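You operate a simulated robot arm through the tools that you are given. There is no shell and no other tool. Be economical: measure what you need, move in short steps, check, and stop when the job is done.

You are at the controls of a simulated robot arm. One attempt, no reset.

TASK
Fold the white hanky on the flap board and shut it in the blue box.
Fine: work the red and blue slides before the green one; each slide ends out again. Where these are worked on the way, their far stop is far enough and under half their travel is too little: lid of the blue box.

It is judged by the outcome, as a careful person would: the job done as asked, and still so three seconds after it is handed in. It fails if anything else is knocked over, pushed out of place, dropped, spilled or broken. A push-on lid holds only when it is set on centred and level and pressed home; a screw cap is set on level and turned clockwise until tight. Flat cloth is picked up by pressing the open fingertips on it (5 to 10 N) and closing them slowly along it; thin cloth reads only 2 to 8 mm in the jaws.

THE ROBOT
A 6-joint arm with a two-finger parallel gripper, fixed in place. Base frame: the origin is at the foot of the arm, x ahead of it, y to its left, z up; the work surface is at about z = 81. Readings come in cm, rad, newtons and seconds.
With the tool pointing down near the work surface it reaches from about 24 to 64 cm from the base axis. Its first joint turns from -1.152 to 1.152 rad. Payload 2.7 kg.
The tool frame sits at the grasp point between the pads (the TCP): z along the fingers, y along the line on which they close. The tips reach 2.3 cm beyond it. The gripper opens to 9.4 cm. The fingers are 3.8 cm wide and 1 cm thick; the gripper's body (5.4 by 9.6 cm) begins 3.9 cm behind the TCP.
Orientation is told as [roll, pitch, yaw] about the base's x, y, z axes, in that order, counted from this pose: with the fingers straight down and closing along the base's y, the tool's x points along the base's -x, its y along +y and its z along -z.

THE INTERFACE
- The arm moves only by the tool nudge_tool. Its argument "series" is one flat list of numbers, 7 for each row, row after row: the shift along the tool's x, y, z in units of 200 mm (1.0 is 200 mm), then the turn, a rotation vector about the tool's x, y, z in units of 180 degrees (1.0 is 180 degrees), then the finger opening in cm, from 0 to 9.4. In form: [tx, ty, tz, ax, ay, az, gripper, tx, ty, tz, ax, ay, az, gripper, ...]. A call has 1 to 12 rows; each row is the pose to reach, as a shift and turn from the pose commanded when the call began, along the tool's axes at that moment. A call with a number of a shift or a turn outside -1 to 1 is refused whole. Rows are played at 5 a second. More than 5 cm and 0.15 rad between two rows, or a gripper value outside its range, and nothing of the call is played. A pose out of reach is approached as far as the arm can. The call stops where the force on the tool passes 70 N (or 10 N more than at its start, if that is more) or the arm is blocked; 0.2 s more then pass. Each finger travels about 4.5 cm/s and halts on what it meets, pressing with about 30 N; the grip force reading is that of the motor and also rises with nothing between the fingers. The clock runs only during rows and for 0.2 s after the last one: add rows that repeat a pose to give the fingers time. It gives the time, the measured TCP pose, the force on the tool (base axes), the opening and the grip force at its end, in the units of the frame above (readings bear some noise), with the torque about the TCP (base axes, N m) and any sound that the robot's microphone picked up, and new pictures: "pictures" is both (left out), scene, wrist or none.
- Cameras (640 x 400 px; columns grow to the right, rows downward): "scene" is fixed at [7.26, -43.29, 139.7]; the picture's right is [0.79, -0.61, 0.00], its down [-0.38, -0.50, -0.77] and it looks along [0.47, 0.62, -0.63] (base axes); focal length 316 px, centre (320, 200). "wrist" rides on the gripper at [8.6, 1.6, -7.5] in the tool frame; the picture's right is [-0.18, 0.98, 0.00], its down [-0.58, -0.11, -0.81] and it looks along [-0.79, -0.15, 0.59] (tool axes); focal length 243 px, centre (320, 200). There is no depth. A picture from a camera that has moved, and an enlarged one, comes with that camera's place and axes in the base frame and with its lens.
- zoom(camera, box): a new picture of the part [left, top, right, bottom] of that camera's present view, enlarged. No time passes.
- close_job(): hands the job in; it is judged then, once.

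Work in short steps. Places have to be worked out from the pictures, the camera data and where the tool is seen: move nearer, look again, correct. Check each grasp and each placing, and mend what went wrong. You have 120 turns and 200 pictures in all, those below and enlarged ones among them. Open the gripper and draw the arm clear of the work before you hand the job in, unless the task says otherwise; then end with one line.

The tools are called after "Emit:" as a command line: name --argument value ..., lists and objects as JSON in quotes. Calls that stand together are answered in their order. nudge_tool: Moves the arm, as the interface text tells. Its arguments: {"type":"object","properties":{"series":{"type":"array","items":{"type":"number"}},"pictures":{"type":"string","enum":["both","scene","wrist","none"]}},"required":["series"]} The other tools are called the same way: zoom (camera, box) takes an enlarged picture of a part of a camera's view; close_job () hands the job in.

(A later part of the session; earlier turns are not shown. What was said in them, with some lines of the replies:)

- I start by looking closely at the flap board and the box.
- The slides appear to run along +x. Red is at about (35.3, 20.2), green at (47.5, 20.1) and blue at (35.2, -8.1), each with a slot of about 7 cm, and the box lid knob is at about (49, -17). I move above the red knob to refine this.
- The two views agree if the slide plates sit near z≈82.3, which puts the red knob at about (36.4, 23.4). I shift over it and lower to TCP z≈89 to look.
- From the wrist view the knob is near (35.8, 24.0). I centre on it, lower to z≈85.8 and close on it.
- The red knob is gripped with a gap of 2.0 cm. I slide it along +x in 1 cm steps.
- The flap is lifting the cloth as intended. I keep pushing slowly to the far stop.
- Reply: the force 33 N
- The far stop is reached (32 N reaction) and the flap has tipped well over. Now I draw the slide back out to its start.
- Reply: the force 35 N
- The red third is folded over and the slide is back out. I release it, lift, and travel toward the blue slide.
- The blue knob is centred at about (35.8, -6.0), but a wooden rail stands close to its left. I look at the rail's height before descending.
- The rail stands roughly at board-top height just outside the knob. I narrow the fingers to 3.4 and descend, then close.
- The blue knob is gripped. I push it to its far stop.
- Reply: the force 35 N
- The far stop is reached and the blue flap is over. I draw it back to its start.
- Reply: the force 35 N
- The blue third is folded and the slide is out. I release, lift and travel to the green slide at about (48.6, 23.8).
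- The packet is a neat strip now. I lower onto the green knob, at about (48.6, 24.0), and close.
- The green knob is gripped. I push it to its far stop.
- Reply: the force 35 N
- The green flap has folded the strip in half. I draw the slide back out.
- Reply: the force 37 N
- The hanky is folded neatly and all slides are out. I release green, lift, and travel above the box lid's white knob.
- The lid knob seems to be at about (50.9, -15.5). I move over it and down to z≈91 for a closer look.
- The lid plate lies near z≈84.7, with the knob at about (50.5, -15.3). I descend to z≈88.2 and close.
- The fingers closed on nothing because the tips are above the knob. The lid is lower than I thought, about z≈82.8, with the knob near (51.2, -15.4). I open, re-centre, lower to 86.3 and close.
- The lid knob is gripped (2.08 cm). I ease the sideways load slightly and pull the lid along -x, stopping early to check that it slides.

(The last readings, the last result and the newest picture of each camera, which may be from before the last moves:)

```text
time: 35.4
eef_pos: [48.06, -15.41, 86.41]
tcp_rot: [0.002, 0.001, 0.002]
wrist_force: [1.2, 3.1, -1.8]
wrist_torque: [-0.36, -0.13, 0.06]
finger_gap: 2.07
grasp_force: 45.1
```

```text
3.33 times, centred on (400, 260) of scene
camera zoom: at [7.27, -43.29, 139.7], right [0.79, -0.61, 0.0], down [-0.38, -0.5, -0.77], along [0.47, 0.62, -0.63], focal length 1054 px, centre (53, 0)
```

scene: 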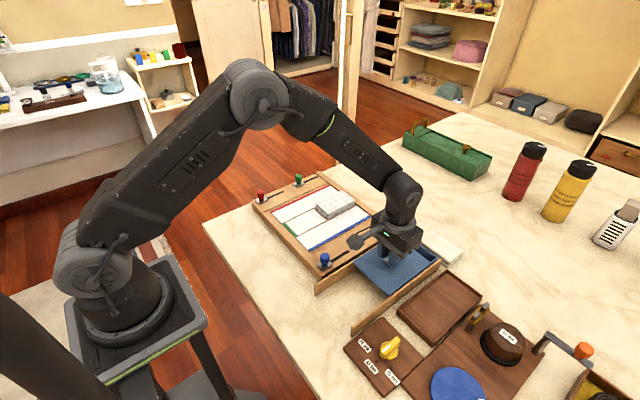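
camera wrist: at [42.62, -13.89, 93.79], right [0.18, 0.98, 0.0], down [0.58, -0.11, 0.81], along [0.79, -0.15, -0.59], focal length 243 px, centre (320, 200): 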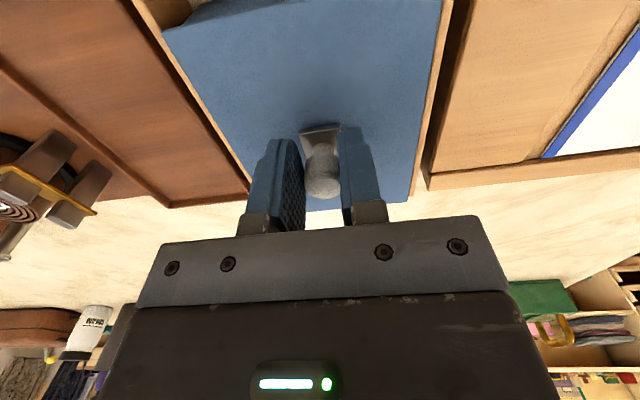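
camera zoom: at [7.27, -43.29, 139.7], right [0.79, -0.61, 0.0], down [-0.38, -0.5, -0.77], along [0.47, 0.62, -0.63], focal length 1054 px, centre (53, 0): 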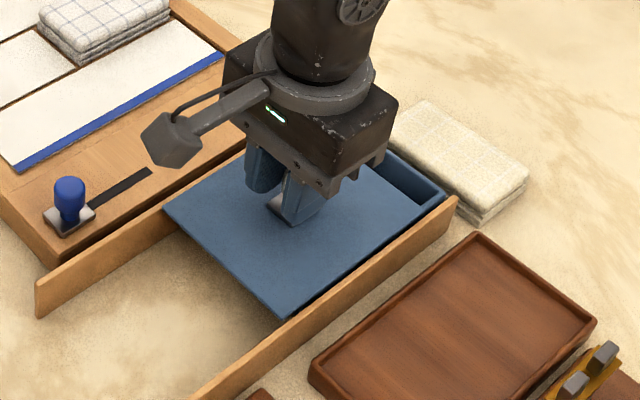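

The lid slides freely and the box is opening behind it. I continue toward its far stop.

Emit:
nudge_tool --series '[0.05, 0, 0, 0, 0, 0, 1.2, 0.1, 0, 0, 0, 0, 0, 1.2, 0.15, 0, 0, 0, 0, 0, 1.2, 0.2, 0, 0, 0, 0, 0, 1.2, 0.25, 0, 0, 0, 0, 0, 1.2, 0.3, 0, 0, 0, 0, 0, 1.2, 0.35, 0, 0, 0, 0, 0, 1.2, 0.4, 0, 0, 0, 0, 0, 1.2, 0.44, 0, 0, 0, 0, 0, 1.2]' --pictures "scene"

Emit:
zoom --camera "scene" --box '[310, 200, 490, 320]'

```text
time: 37.4
eef_pos: [39.23, -15.54, 86.33]
tcp_rot: [0.002, 0.0, -0.001]
wrist_force: [0.4, 14.9, -3.9]
wrist_torque: [-0.17, -0.63, 0.2]
finger_gap: 2.07
grasp_force: 45.3
```

scene: 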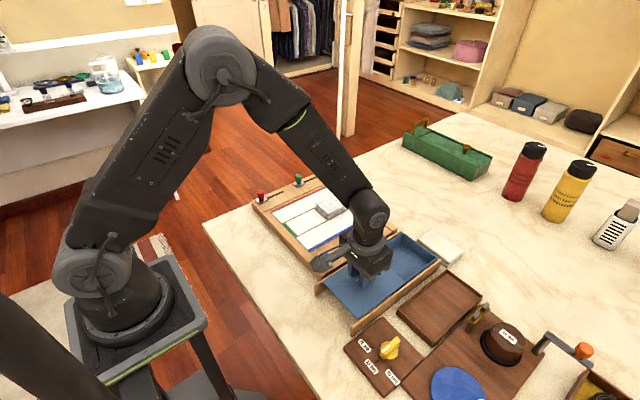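

```text
3.33 times, centred on (400, 260) of scene
camera zoom: at [7.27, -43.26, 139.71], right [0.79, -0.61, 0.0], down [-0.38, -0.5, -0.77], along [0.47, 0.62, -0.63], focal length 1054 px, centre (53, 0)
```

zoom: 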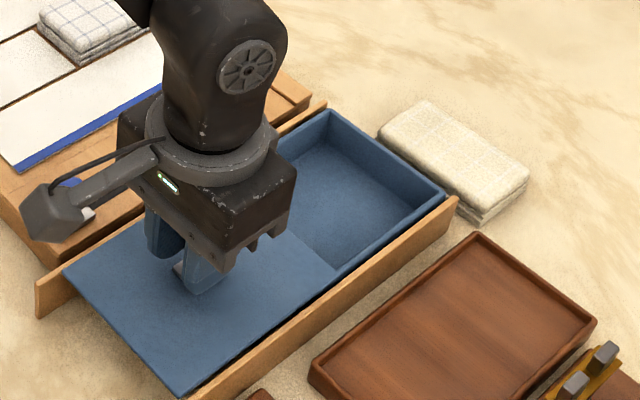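

The box is nearly fully open. I pull the last bit, easing the sideways force.

Emit:
nudge_tool --series '[0.03, 0.006, 0, 0, 0, 0, 1.2, 0.06, 0.006, 0, 0, 0, 0, 1.2, 0.09, 0.006, 0, 0, 0, 0, 1.2, 0.12, 0.006, 0, 0, 0, 0, 1.2, 0.14, 0.006, 0, 0, 0, 0, 1.2, 0.16, 0.006, 0, 0, 0, 0, 1.2]' --pictures "none"

Emit:
zoom --camera "scene" --box '[310, 200, 490, 320]'

```text
time: 38.8
eef_pos: [35.84, -15.52, 86.27]
tcp_rot: [0.004, 0.004, -0.002]
wrist_force: [-0.6, 0.1, 0.2]
wrist_torque: [0.01, -0.01, -0.01]
finger_gap: 1.21
grasp_force: 0.1
```

```text
3.33 times, centred on (400, 260) of scene
camera zoom: at [7.26, -43.29, 139.7], right [0.79, -0.61, 0.0], down [-0.38, -0.5, -0.77], along [0.47, 0.62, -0.63], focal length 1054 px, centre (53, 0)
```

zoom: 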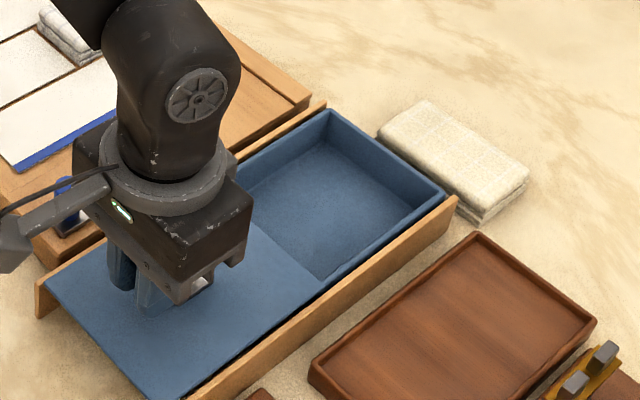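

The lid reached its stop and the fingers slipped off the knob there, so the box is open to the far stop. I lift and travel above the folded hanky to view it.

Emit:
nudge_tool --series '[0, 0, -0.2, 0, 0, 0, 2, 0, 0, -0.4, 0, 0, 0, 4, 0, 0, -0.6, 0, 0, 0, 6, -0.12, 0.15, -0.7, 0, 0, 0, 8, -0.24, 0.35, -0.7, 0, 0, 0, 8, -0.36, 0.55, -0.7, 0, 0, 0, 8, -0.48, 0.75, -0.7, 0, 0, 0, 8, -0.6, 0.95, -0.65, 0, 0, 0, 8, -0.75, 1.0, -0.55, 0, 0, 0, 8]' --pictures "none"

Emit:
nudge_tool --series '[0, 0.2, 0, 0, 0, 0, 8, 0, 0.205, 0.1, 0, 0, 0, 8, 0, 0.205, 0.2, 0, 0, 0, 8]'

Emit:
zoom --camera "scene" --box '[310, 200, 490, 320]'

Emit:
zoom --camera "scene" --box '[270, 150, 390, 230]'

```text
time: 40.8
eef_pos: [50.93, 4.69, 97.4]
tcp_rot: [0.001, 0.002, 0.001]
wrist_force: [-0.5, 0.4, 0.9]
wrist_torque: [0.0, 0.0, 0.02]
finger_gap: 8.03
grasp_force: 0.1
```

```text
time: 41.6
eef_pos: [51.08, 8.72, 93.51]
tcp_rot: [0.002, 0.001, 0.0]
wrist_force: [-0.2, -0.2, -0.1]
wrist_torque: [0.02, 0.03, 0.0]
finger_gap: 8.02
grasp_force: 0.1
camera wrist: at [42.48, 10.4, 100.85], right [0.18, 0.98, 0.0], down [0.58, -0.11, 0.81], along [0.79, -0.15, -0.59], focal length 243 px, centre (320, 200)
```

scene: 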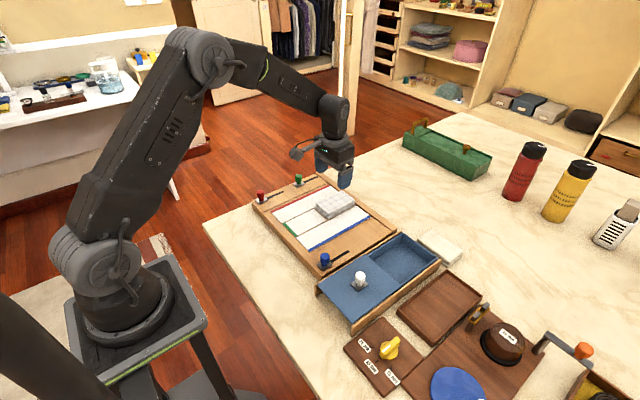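
wrist: 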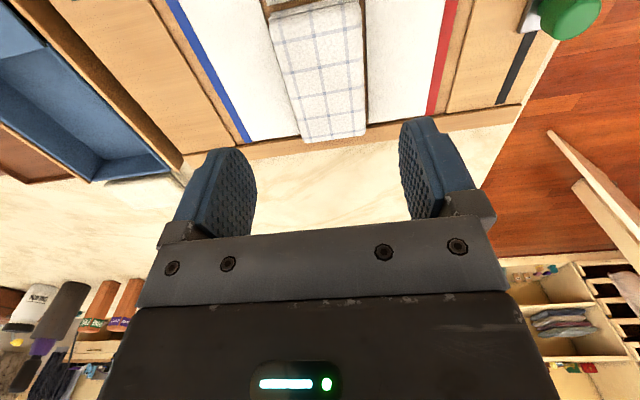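

```text
3.33 times, centred on (400, 260) of scene
camera zoom: at [7.26, -43.29, 139.7], right [0.79, -0.61, 0.0], down [-0.38, -0.5, -0.77], along [0.47, 0.62, -0.63], focal length 1054 px, centre (53, 0)
```

zoom: 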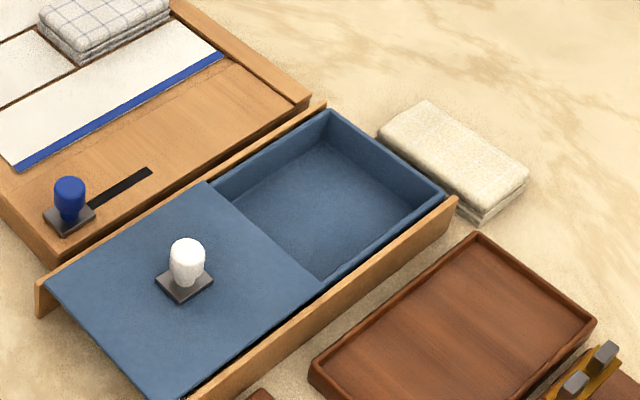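

```text
5.00 times, centred on (330, 190) of scene
camera zoom: at [7.26, -43.29, 139.7], right [0.79, -0.61, 0.0], down [-0.38, -0.5, -0.77], along [0.47, 0.62, -0.63], focal length 1581 px, centre (270, 250)
```

zoom: 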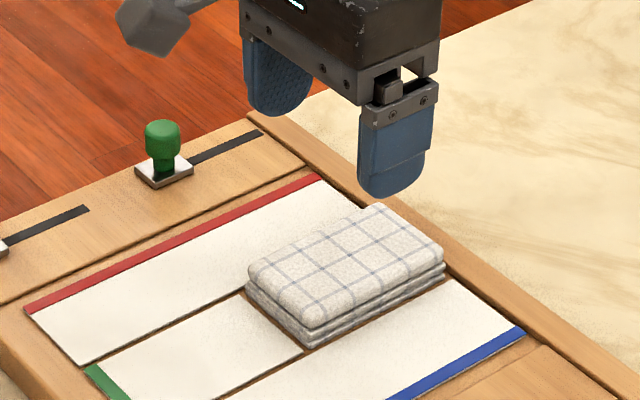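

The folded packet is a block about 9 by 5.5 cm and 2 cm thick, centred at about (51.2, 9.2), and the box is fully open. I straddle the packet across y and lower the tips to just above the board.

Emit:
nudge_tool --series '[-0.01, 0.02, 0.15, 0, 0, 0, 8.4, -0.01, 0.02, 0.28, 0, 0, 0, 8.4, -0.01, 0.02, 0.34, 0, 0, 0, 8.4, -0.01, 0.02, 0.38, 0, 0, 0, 8.4]' --pictures "wrist"

Emit:
zoom --camera "scene" --box '[270, 150, 390, 230]'

```text
time: 42.6
eef_pos: [51.33, 8.99, 85.78]
tcp_rot: [0.002, -0.001, 0.001]
wrist_force: [-0.1, -1.0, -0.7]
wrist_torque: [-0.02, -0.01, 0.01]
finger_gap: 8.43
grasp_force: 0.0
camera wrist: at [42.68, 10.66, 93.24], right [0.18, 0.98, 0.0], down [0.58, -0.11, 0.81], along [0.79, -0.15, -0.59], focal length 243 px, centre (320, 200)
```

wrist: 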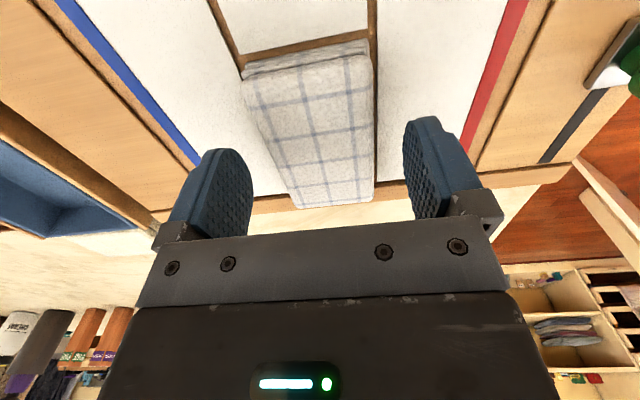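

```text
5.00 times, centred on (330, 190) of scene
camera zoom: at [7.26, -43.29, 139.7], right [0.79, -0.61, 0.0], down [-0.38, -0.5, -0.77], along [0.47, 0.62, -0.63], focal length 1581 px, centre (270, 250)
```

zoom: 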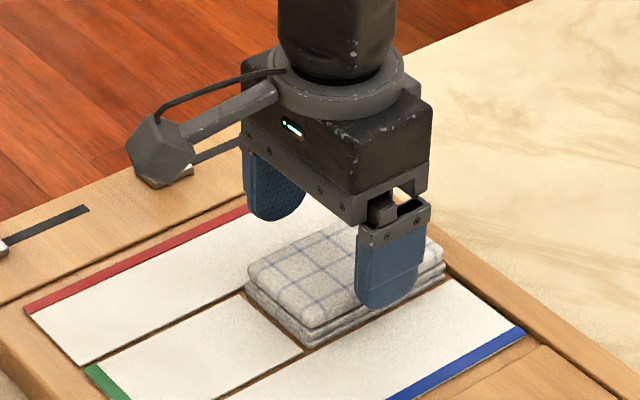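

The packet is centred between the fingers. I lower slightly more and close slowly to a light squeeze.

Emit:
nudge_tool --series '[0, 0, 0.01, 0, 0, 0, 8.4, 0, 0, 0.02, 0, 0, 0, 8, 0, 0, 0.025, 0, 0, 0, 7.4, 0, 0, 0.025, 0, 0, 0, 6.8, 0, 0, 0.025, 0, 0, 0, 6.2, 0, 0, 0.025, 0, 0, 0, 5.8, 0, 0, 0.025, 0, 0, 0, 5.4, 0, 0, 0.025, 0, 0, 0, 5.0]' --pictures "wrist"

Emit:
zoom --camera "scene" --box '[270, 150, 390, 230]'

```text
time: 44.4
eef_pos: [51.22, 9.16, 85.3]
tcp_rot: [0.002, -0.002, 0.0]
wrist_force: [-0.1, -0.4, -0.2]
wrist_torque: [-0.03, 0.01, -0.01]
finger_gap: 5.87
grasp_force: 30.2
camera wrist: at [42.64, 10.68, 92.73], right [0.18, 0.98, 0.0], down [0.58, -0.11, 0.81], along [0.79, -0.15, -0.59], focal length 243 px, centre (320, 200)
```

wrist: 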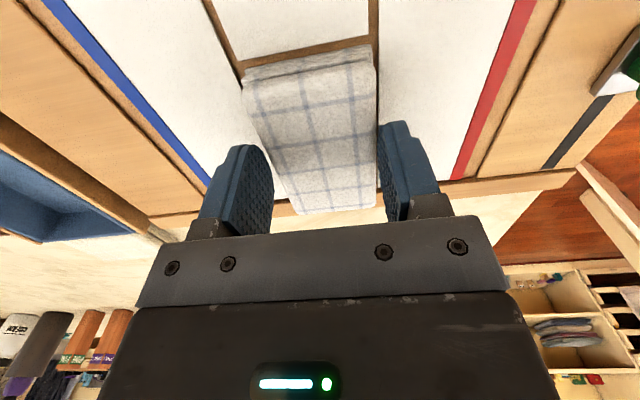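

```text
5.00 times, centred on (330, 190) of scene
camera zoom: at [7.26, -43.29, 139.7], right [0.79, -0.61, 0.0], down [-0.38, -0.5, -0.77], along [0.47, 0.62, -0.63], focal length 1581 px, centre (270, 250)
```

zoom: 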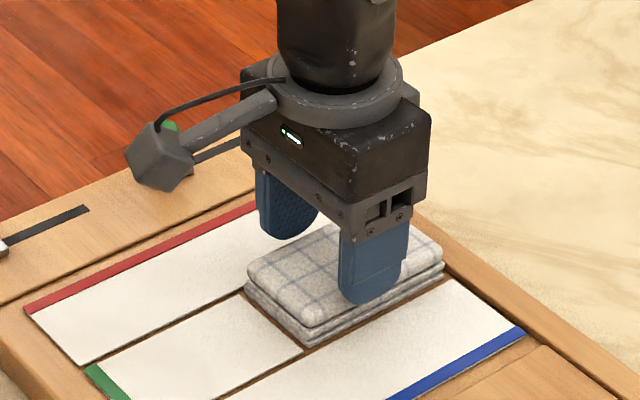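

The jaws stopped at 5.87 cm, holding the packet's sides, but the tips may be above the lowest layers. I reopen slightly, go down until touching the board, and close again.

Emit:
nudge_tool --series '[0, 0, 0, 0, 0, 0, 7, 0, 0, 0.01, 0, 0, 0, 7, 0, 0, 0.02, 0, 0, 0, 7, 0, 0, 0.03, 0, 0, 0, 7, 0, 0, 0.035, 0, 0, 0, 7]' --pictures "none"

Emit:
zoom --camera "scene" --box '[290, 170, 380, 230]'

```text
time: 45.6
eef_pos: [51.26, 9.0, 84.65]
tcp_rot: [0.002, 0.001, 0.001]
wrist_force: [0.0, -0.4, -0.7]
wrist_torque: [-0.02, -0.01, 0.01]
finger_gap: 7.0
grasp_force: 0.0
```

```text
6.67 times, centred on (335, 200) of scene
camera zoom: at [7.26, -43.29, 139.7], right [0.79, -0.61, 0.0], down [-0.38, -0.5, -0.77], along [0.47, 0.62, -0.63], focal length 2108 px, centre (220, 200)
```

zoom: 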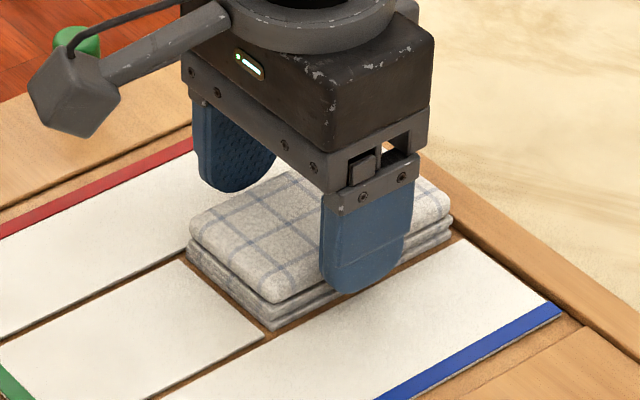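

The tips are now almost on the board, spanning all layers. I close and then lift a little to test.

Emit:
nudge_tool --series '[0, 0, 0.005, 0, 0, 0, 6.4, 0, 0, 0.005, 0, 0, 0, 6, 0, 0, 0.005, 0, 0, 0, 5.5, 0, 0, 0.005, 0, 0, 0, 4.8, 0, 0, 0.005, 0, 0, 0, 4.2, 0, 0, 0.005, 0, 0, 0, 4.2, 0, 0, -0.02, 0, 0, 0, 4.2, 0, 0, -0.05, 0, 0, 0, 4.2, 0, 0, -0.08, 0, 0, 0, 4.2]' --pictures "none"

Emit:
zoom --camera "scene" --box '[290, 160, 395, 230]'

```text
time: 47.6
eef_pos: [51.14, 9.06, 86.25]
tcp_rot: [0.003, 0.0, 0.0]
wrist_force: [0.6, 0.1, -0.2]
wrist_torque: [-0.01, 0.0, 0.0]
finger_gap: 5.89
grasp_force: 29.6
```

```text
5.71 times, centred on (342, 195) of scene
camera zoom: at [7.26, -43.29, 139.7], right [0.79, -0.61, 0.0], down [-0.38, -0.5, -0.77], along [0.47, 0.62, -0.63], focal length 1807 px, centre (191, 229)
```

zoom: 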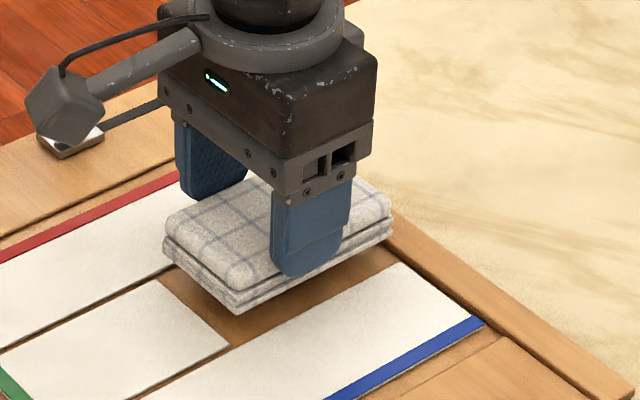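

All layers lift as one neat block. I raise it and carry it above the open box, at about (50.9, -15.6), to view alignment.

Emit:
nudge_tool --series '[0, 0, -0.15, 0, 0, 0, 4.2, 0, 0, -0.3, 0, 0, 0, 4.2, 0, -0.1, -0.4, 0, 0, 0, 4.2, 0, -0.25, -0.4, 0, 0, 0, 4.2, 0, -0.4, -0.4, 0, 0, 0, 4.2, 0, -0.55, -0.4, 0, 0, 0, 4.2, 0, -0.7, -0.4, 0, 0, 0, 4.2, 0, -0.85, -0.4, 0, 0, 0, 4.2, 0, -0.98, -0.4, 0, 0, 0, 4.2]' --pictures "none"

Emit:
nudge_tool --series '[0.005, -0.15, 0, 0, 0, 0, 4.2, 0.01, -0.255, 0, 0, 0, 0, 4.2, 0.01, -0.255, 0.1, 0, 0, 0, 4.2]'

Emit:
zoom --camera "scene" --box '[340, 190, 490, 290]'

```text
time: 49.6
eef_pos: [51.21, -10.54, 94.19]
tcp_rot: [0.001, 0.0, 0.0]
wrist_force: [-0.4, 0.7, -0.1]
wrist_torque: [-0.01, 0.04, -0.02]
finger_gap: 5.86
grasp_force: 29.8
```

```text
time: 50.4
eef_pos: [51.01, -15.72, 92.16]
tcp_rot: [0.001, 0.0, 0.0]
wrist_force: [-0.8, -0.3, 0.1]
wrist_torque: [-0.01, 0.02, -0.02]
finger_gap: 5.88
grasp_force: 30.1
camera wrist: at [42.4, -14.04, 99.58], right [0.18, 0.98, 0.0], down [0.58, -0.11, 0.81], along [0.79, -0.15, -0.59], focal length 243 px, centre (320, 200)
```

scene: 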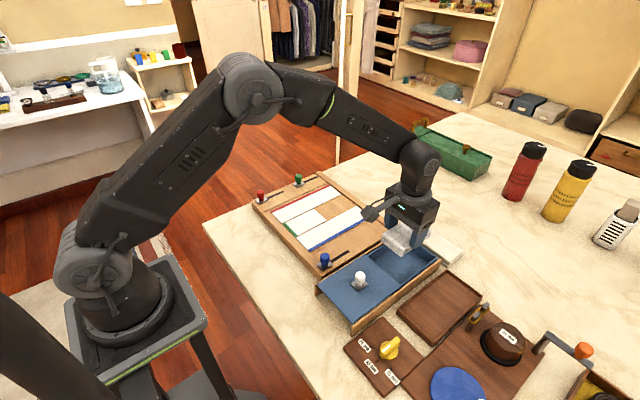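
wrist: 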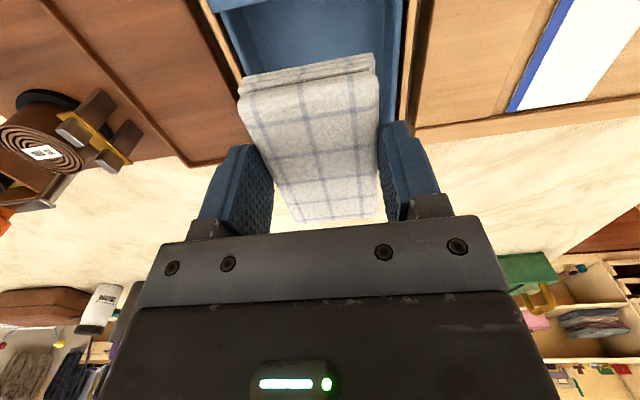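

```text
4.00 times, centred on (415, 240) of scene
camera zoom: at [7.26, -43.29, 139.7], right [0.79, -0.61, 0.0], down [-0.38, -0.5, -0.77], along [0.47, 0.62, -0.63], focal length 1265 px, centre (-60, 40)
```

zoom: 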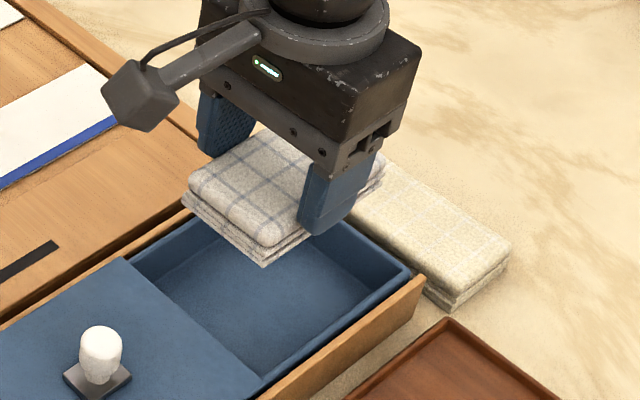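

The block hangs level above the box. I check lateral centring in an enlarged wrist view before lowering.

Emit:
zoom --camera "wrist" --box '[180, 0, 460, 160]'

```text
2.29 times, centred on (320, 80) of wrist
camera zoom: at [42.4, -14.04, 99.58], right [0.18, 0.98, 0.0], down [0.58, -0.11, 0.81], along [0.79, -0.15, -0.59], focal length 555 px, centre (320, 474)
```

zoom: 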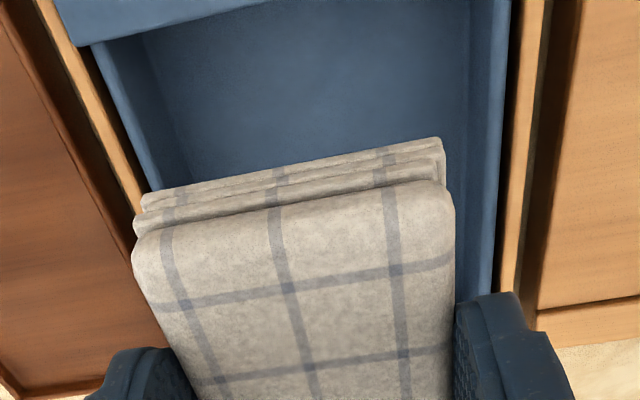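

The box centre is y≈-15.6 and the opening runs from about x 45.9 to 56.7. I shift +0.3 in x and lower to TCP z≈85.3.

Emit:
nudge_tool --series '[-0.015, 0.005, 0.1, 0, 0, 0, 4.2, -0.015, 0.005, 0.2, 0, 0, 0, 4.2, -0.015, 0.005, 0.27, 0, 0, 0, 4.2, -0.015, 0.005, 0.31, 0, 0, 0, 4.2, -0.015, 0.005, 0.345, 0, 0, 0, 4.2]' --pictures "wrist"

Emit:
zoom --camera "scene" --box '[340, 190, 490, 290]'

```text
time: 51.6
eef_pos: [51.39, -15.58, 85.42]
tcp_rot: [0.001, 0.0, 0.0]
wrist_force: [0.0, 0.0, -0.4]
wrist_torque: [0.03, 0.03, 0.01]
finger_gap: 5.88
grasp_force: 29.7
camera wrist: at [42.76, -13.93, 92.67], right [0.18, 0.98, 0.0], down [0.58, -0.11, 0.81], along [0.79, -0.15, -0.59], focal length 243 px, centre (320, 200)
```

wrist: 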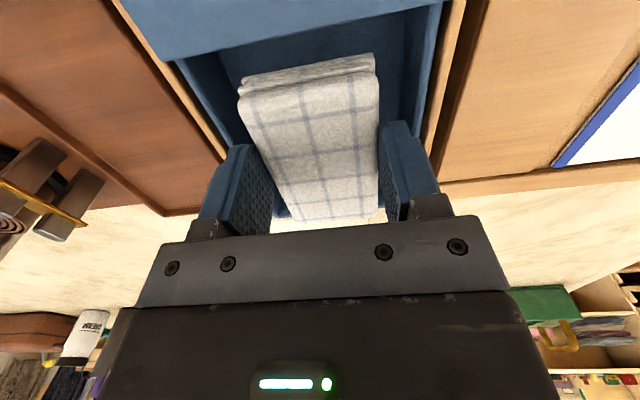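

```text
4.00 times, centred on (415, 240) of scene
camera zoom: at [7.26, -43.29, 139.7], right [0.79, -0.61, 0.0], down [-0.38, -0.5, -0.77], along [0.47, 0.62, -0.63], focal length 1265 px, centre (-60, 40)
```

zoom: 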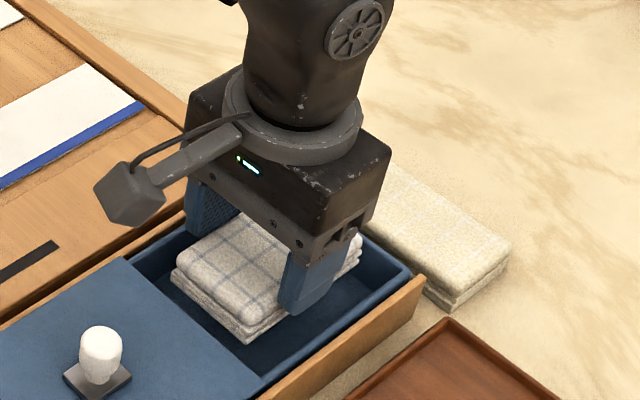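

The block is inside the walls with clearance. I lower in small steps toward the floor.

Emit:
nudge_tool --series '[0, 0, 0.015, 0, 0, 0, 4.2, 0, 0, 0.03, 0, 0, 0, 4.2, 0, 0, 0.045, 0, 0, 0, 4.2, 0, 0, 0.06, 0, 0, 0, 4.2]' --pictures "none"

```text
time: 52.6
eef_pos: [51.33, -15.42, 84.22]
tcp_rot: [0.003, 0.0, 0.001]
wrist_force: [-0.3, -0.3, 0.1]
wrist_torque: [0.0, -0.02, 0.0]
finger_gap: 5.85
grasp_force: 30.2
```

There is no contact yet, so I continue down in fine steps.

Emit:
nudge_tool --series '[0, 0, 0.012, 0, 0, 0, 4.2, 0, 0, 0.024, 0, 0, 0, 4.2, 0, 0, 0.036, 0, 0, 0, 4.2]' --pictures "none"

Emit:
zoom --camera "scene" --box '[340, 190, 490, 290]'

```text
time: 53.4
eef_pos: [51.33, -15.7, 83.35]
tcp_rot: [0.001, 0.0, 0.001]
wrist_force: [0.7, 0.6, -0.3]
wrist_torque: [-0.01, 0.01, 0.01]
finger_gap: 5.87
grasp_force: 29.4
```

```text
4.00 times, centred on (415, 240) of scene
camera zoom: at [7.26, -43.29, 139.7], right [0.79, -0.61, 0.0], down [-0.38, -0.5, -0.77], along [0.47, 0.62, -0.63], focal length 1265 px, centre (-60, 40)
```

zoom: 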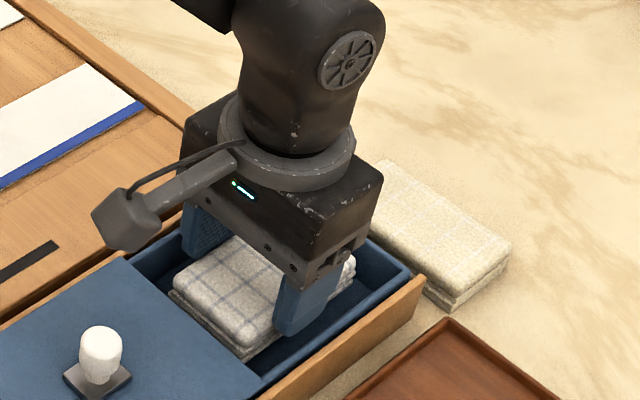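

The block is low in the box now. A few more 2 mm steps to find the floor.

Emit:
nudge_tool --series '[0, 0, 0.01, 0, 0, 0, 4.2, 0, 0, 0.02, 0, 0, 0, 4.2]' --pictures "none"

```text
time: 54.0
eef_pos: [51.44, -15.56, 82.98]
tcp_rot: [0.002, 0.0, 0.0]
wrist_force: [-0.8, 0.3, -1.0]
wrist_torque: [0.01, -0.01, 0.0]
finger_gap: 5.84
grasp_force: 29.9
```

It still isn't touching. I go another 3 mm and then open just enough to release.

Emit:
nudge_tool --series '[0, 0, 0.01, 0, 0, 0, 4.2, 0, 0, 0.016, 0, 0, 0, 4.2, 0, 0, 0.016, 0, 0, 0, 6.0, 0, 0, 0.016, 0, 0, 0, 6.4, 0, 0, 0.016, 0, 0, 0, 6.8, 0, 0, 0.016, 0, 0, 0, 6.8]' --pictures "wrist"

Emit:
zoom --camera "scene" --box '[340, 190, 490, 290]'

```text
time: 55.4
eef_pos: [51.33, -15.56, 82.67]
tcp_rot: [0.003, -0.002, 0.0]
wrist_force: [0.7, 0.1, -0.6]
wrist_torque: [-0.03, 0.0, 0.0]
finger_gap: 6.77
grasp_force: 0.0
camera wrist: at [42.74, -13.93, 90.05], right [0.18, 0.98, 0.0], down [0.58, -0.11, 0.81], along [0.79, -0.15, -0.59], focal length 243 px, centre (320, 200)
```

wrist: 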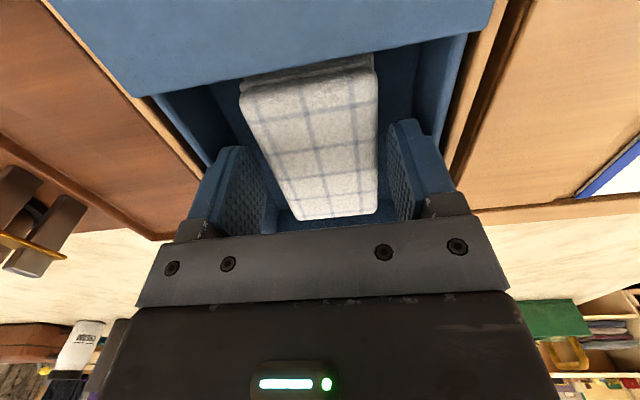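

```text
4.00 times, centred on (415, 240) of scene
camera zoom: at [7.26, -43.29, 139.7], right [0.79, -0.61, 0.0], down [-0.38, -0.5, -0.77], along [0.47, 0.62, -0.63], focal length 1265 px, centre (-60, 40)
```

zoom: 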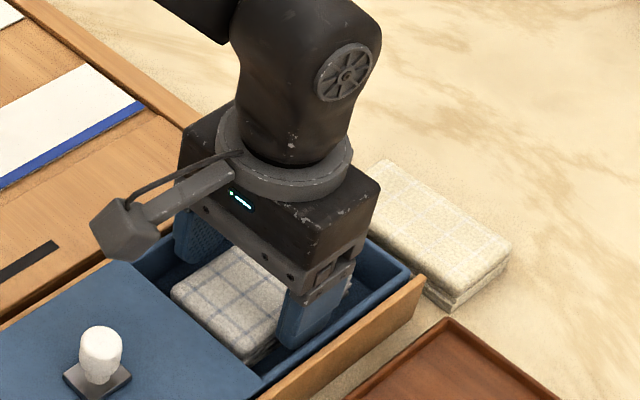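

The hanky is released inside the box. I raise the gripper straight up and check.

Emit:
nudge_tool --series '[0, 0, -0.1, 0, 0, 0, 6.8, 0, 0, -0.2, 0, 0, 0, 6.8, 0, 0, -0.35, 0, 0, 0, 6.8, 0.15, 0, -0.55, 0, 0, 0, 6, 0.35, 0, -0.55, 0, 0, 0, 5, 0.5, 0, -0.5, 0, 0, 0, 5, 0.64, 0, -0.4, 0, 0, 0, 5]'

Emit:
zoom --camera "scene" --box '[310, 200, 490, 320]'

```text
time: 57.0
eef_pos: [38.46, -15.66, 90.77]
tcp_rot: [0.002, 0.001, 0.0]
wrist_force: [0.2, -0.5, -0.1]
wrist_torque: [0.01, 0.01, 0.0]
finger_gap: 5.01
grasp_force: 0.1
camera wrist: at [29.93, -14.0, 98.14], right [0.18, 0.98, 0.0], down [0.58, -0.11, 0.81], along [0.79, -0.15, -0.59], focal length 243 px, centre (320, 200)
```

scene: 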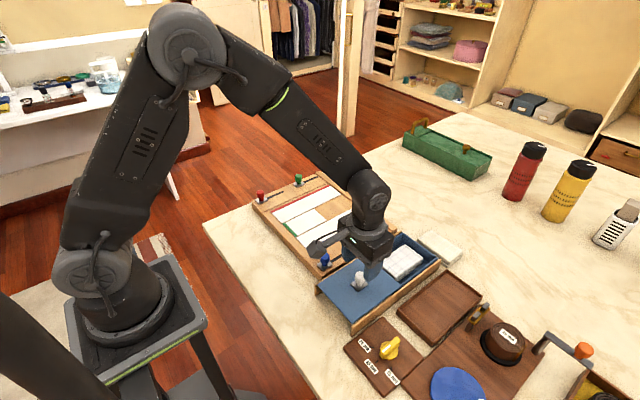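
wrist: 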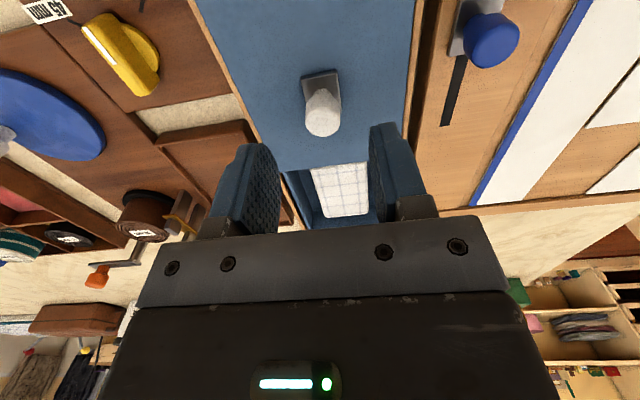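

```text
3.33 times, centred on (400, 260) of scene
camera zoom: at [7.26, -43.29, 139.7], right [0.79, -0.61, 0.0], down [-0.38, -0.5, -0.77], along [0.47, 0.62, -0.63], focal length 1054 px, centre (53, 0)
```

zoom: 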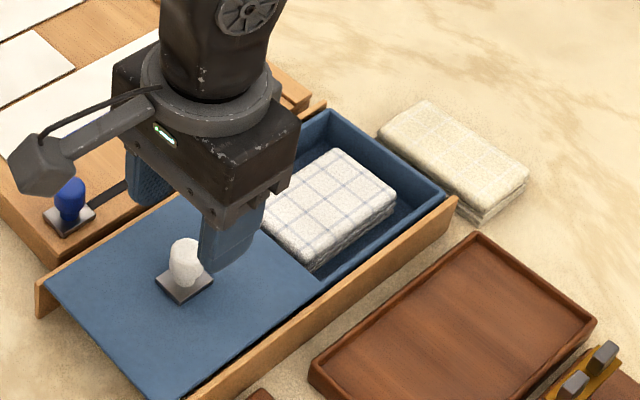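

The hanky lies flat in the box. The lid knob is at about (38.0, -15.6), so I descend on it and close.

Emit:
nudge_tool --series '[0.02, 0.002, 0.08, 0, 0, 0, 5, 0.02, 0.002, 0.16, 0, 0, 0, 5, 0.02, 0.002, 0.22, 0, 0, 0, 5, 0.02, 0.002, 0.22, 0, 0, 0, 3.5, 0.02, 0.002, 0.22, 0, 0, 0, 2, 0.02, 0.002, 0.22, 0, 0, 0, 1.2, 0.02, 0.002, 0.22, 0, 0, 0, 1.2]' --pictures "none"

Emit:
zoom --camera "scene" --box '[310, 200, 490, 320]'

```text
time: 58.6
eef_pos: [38.11, -15.52, 86.16]
tcp_rot: [0.003, -0.001, 0.001]
wrist_force: [0.2, -0.5, -1.8]
wrist_torque: [-0.44, -0.22, -0.03]
finger_gap: 2.11
grasp_force: 44.8
```

```text
3.33 times, centred on (400, 260) of scene
camera zoom: at [7.27, -43.29, 139.7], right [0.79, -0.61, 0.0], down [-0.38, -0.5, -0.77], along [0.47, 0.62, -0.63], focal length 1054 px, centre (53, 0)
```

zoom: 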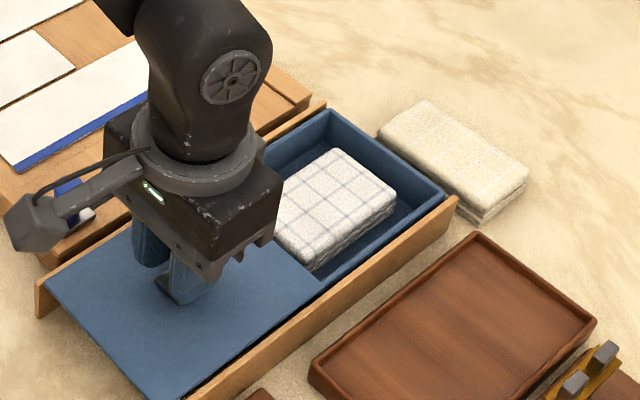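

The knob is gripped. I push the lid +x 4 cm and check that it clears the hanky.

Emit:
nudge_tool --series '[-0.04, 0, 0, 0, 0, 0, 1.2, -0.08, 0, 0, 0, 0, 0, 1.2, -0.12, 0, 0, 0, 0, 0, 1.2, -0.16, 0, 0, 0, 0, 0, 1.2, -0.2, 0, 0, 0, 0, 0, 1.2]' --pictures "none"

Emit:
zoom --camera "scene" --box '[310, 200, 490, 320]'

```text
time: 59.8
eef_pos: [42.15, -15.53, 86.26]
tcp_rot: [0.003, 0.001, -0.001]
wrist_force: [-1.5, -4.8, -2.9]
wrist_torque: [-0.46, 0.11, -0.06]
finger_gap: 2.12
grasp_force: 44.7
```

```text
3.33 times, centred on (400, 260) of scene
camera zoom: at [7.26, -43.3, 139.69], right [0.79, -0.61, 0.0], down [-0.38, -0.5, -0.77], along [0.47, 0.62, -0.63], focal length 1054 px, centre (53, 0)
```

zoom: 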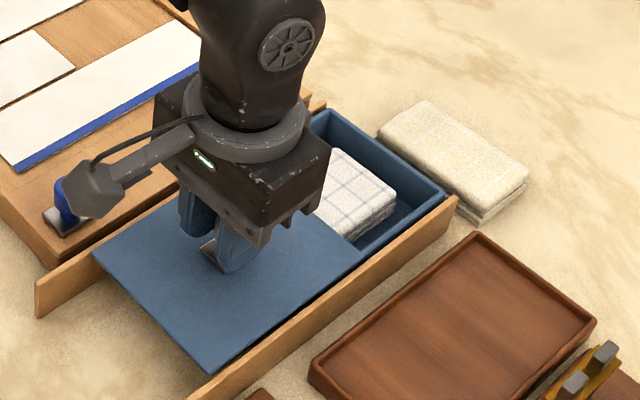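

The lid slides over the hanky without force. I continue closing.

Emit:
nudge_tool --series '[-0.05, 0, 0, 0, 0, 0, 1.2, -0.1, 0, 0, 0, 0, 0, 1.2, -0.15, 0, 0, 0, 0, 0, 1.2, -0.2, 0, 0, 0, 0, 0, 1.2, -0.25, 0, 0, 0, 0, 0, 1.2, -0.3, 0, 0, 0, 0, 0, 1.2, -0.35, 0, 0, 0, 0, 0, 1.2, -0.4, 0, 0, 0, 0, 0, 1.2, -0.43, 0, 0, 0, 0, 0, 1.2, -0.455, 0, 0, 0, 0, 0, 1.2]' --pictures "none"

Emit:
zoom --camera "scene" --box '[310, 200, 490, 320]'

```text
time: 62.0
eef_pos: [51.31, -15.44, 86.23]
tcp_rot: [0.0, 0.0, 0.0]
wrist_force: [-0.4, -2.6, -2.6]
wrist_torque: [-0.44, -0.77, 0.04]
finger_gap: 2.11
grasp_force: 45.4
```

```text
3.33 times, centred on (400, 260) of scene
camera zoom: at [7.26, -43.3, 139.69], right [0.79, -0.61, 0.0], down [-0.38, -0.5, -0.77], along [0.47, 0.62, -0.63], focal length 1054 px, centre (53, 0)
```

zoom: 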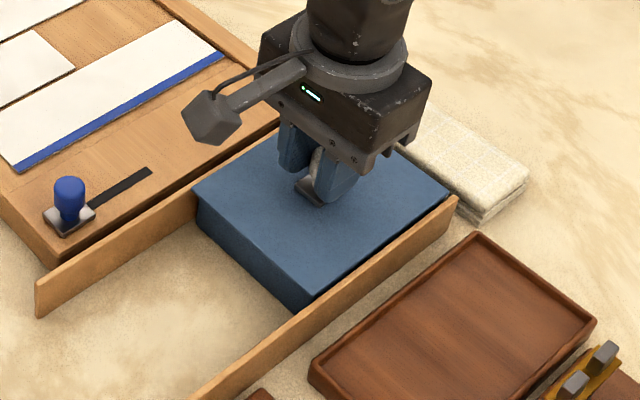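

The lid is almost shut. I push gently on until it meets its stop.

Emit:
nudge_tool --series '[-0.012, 0, 0, 0, 0, 0, 1.2, -0.024, 0, 0, 0, 0, 0, 1.2, -0.036, 0, 0, 0, 0, 0, 1.2, -0.045, 0, 0, 0, 0, 0, 1.2]' --pictures "none"

Emit:
zoom --camera "scene" --box '[310, 200, 490, 320]'

```text
time: 63.0
eef_pos: [51.91, -15.5, 86.24]
tcp_rot: [0.004, 0.011, 0.001]
wrist_force: [-30.6, 0.4, 14.3]
wrist_torque: [-0.43, 0.34, 0.01]
finger_gap: 2.12
grasp_force: 44.6
```

```text
3.33 times, centred on (400, 260) of scene
camera zoom: at [7.16, -43.28, 139.7], right [0.79, -0.61, 0.0], down [-0.38, -0.5, -0.78], along [0.47, 0.62, -0.63], focal length 1054 px, centre (53, 0)
```

zoom: 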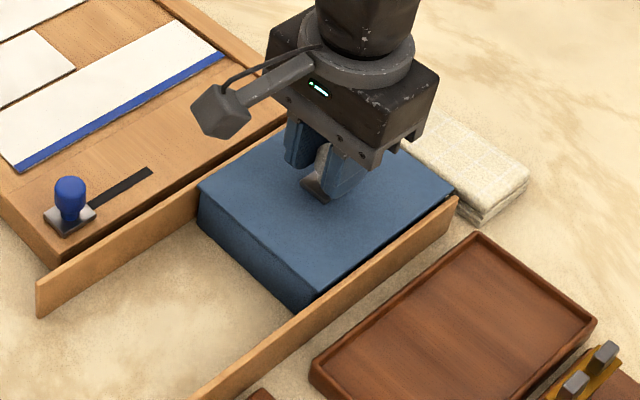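

The lid is hard against its stop with the front edge flush. I back off the push, release, lift clear and check everything.

Emit:
nudge_tool --series '[0.018, 0, 0, 0, 0, 0, 1.8, 0.018, 0, 0, 0, 0, 0, 3.5, 0.018, 0, 0, 0, 0, 0, 5, 0.018, 0, -0.15, 0, 0, 0, 5, 0.018, 0, -0.35, 0, 0, 0, 5, 0.1, 0, -0.55, 0, 0, 0, 5, 0.3, 0.1, -0.7, 0, 0, 0, 5, 0.5, 0.2, -0.8, 0, 0, 0, 5, 0.7, 0.3, -0.8, 0, 0, 0, 5]'

Emit:
zoom --camera "scene" --box '[310, 200, 490, 320]'

Emit:
zoom --camera "scene" --box '[230, 150, 410, 270]'

```text
refused: row 7 steps farther than a row can; nothing moved
```

```text
3.33 times, centred on (400, 260) of scene
camera zoom: at [7.16, -43.28, 139.7], right [0.79, -0.61, 0.0], down [-0.38, -0.5, -0.78], along [0.47, 0.62, -0.63], focal length 1054 px, centre (53, 0)
```

zoom: 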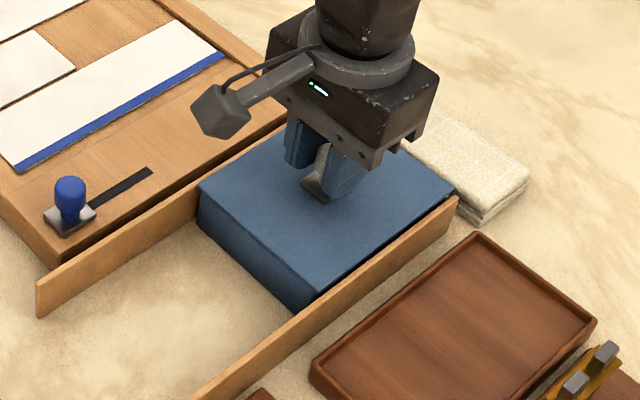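

```text
3.33 times, centred on (320, 210) of scene
camera zoom: at [7.16, -43.28, 139.7], right [0.79, -0.61, 0.0], down [-0.38, -0.5, -0.78], along [0.47, 0.62, -0.63], focal length 1054 px, centre (320, 167)
```

zoom: 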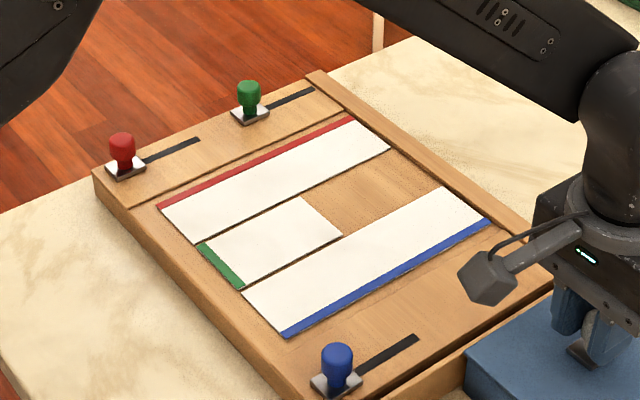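

One step was too long, so I repeat the release and withdrawal with shorter rows.

Emit:
nudge_tool --series '[0.018, 0, 0, 0, 0, 0, 1.8, 0.018, 0, 0, 0, 0, 0, 3.5, 0.018, 0, 0, 0, 0, 0, 5, 0.018, 0, -0.15, 0, 0, 0, 5, 0.018, 0, -0.35, 0, 0, 0, 5, 0.1, 0, -0.5, 0, 0, 0, 5, 0.25, 0.08, -0.62, 0, 0, 0, 5, 0.4, 0.16, -0.72, 0, 0, 0, 5, 0.55, 0.24, -0.72, 0, 0, 0, 5, 0.65, 0.3, -0.72, 0, 0, 0, 5]'

Emit:
zoom --camera "scene" --box '[310, 200, 490, 320]'

```text
time: 65.2
eef_pos: [39.15, -9.49, 100.63]
tcp_rot: [0.002, 0.001, 0.001]
wrist_force: [0.0, 0.2, 0.0]
wrist_torque: [0.0, 0.02, -0.02]
finger_gap: 5.01
grasp_force: 0.0
camera wrist: at [30.52, -7.88, 108.06], right [0.18, 0.98, 0.0], down [0.58, -0.11, 0.81], along [0.79, -0.15, -0.59], focal length 243 px, centre (320, 200)
```

scene: 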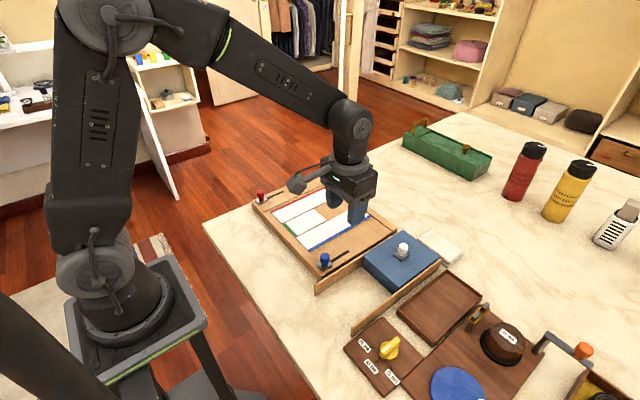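
wrist: 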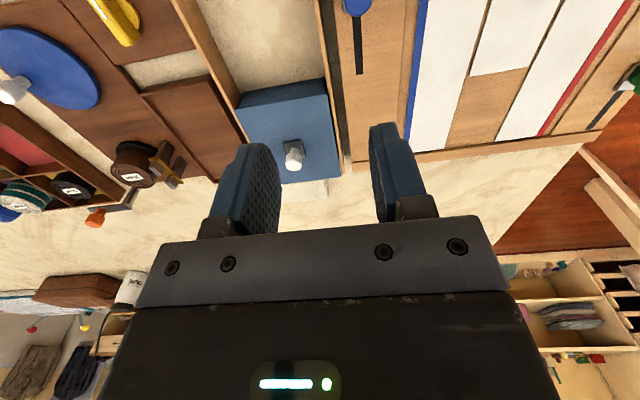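

```text
3.33 times, centred on (400, 260) of scene
camera zoom: at [7.26, -43.29, 139.7], right [0.79, -0.61, 0.0], down [-0.38, -0.5, -0.77], along [0.47, 0.62, -0.63], focal length 1054 px, centre (53, 0)
```

zoom: 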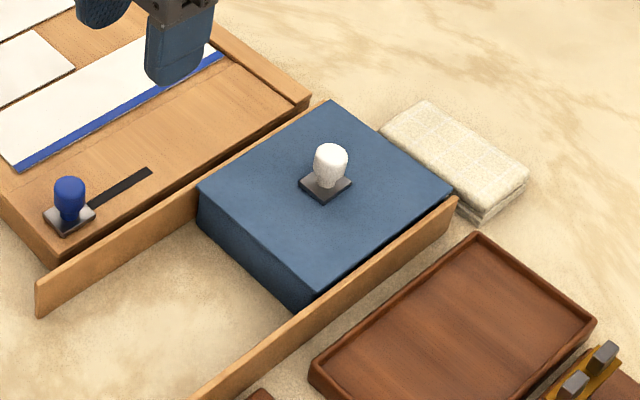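

The lid is back exactly where it began, all three slides are out, nothing else has moved, and the arm is clear. I hand the job in.

Emit:
close_job

```text
The job is handed in.
```

The white hanky is folded and shut in the blue box, with the red and blue slides worked before the green and all three left out. The job is handed in.
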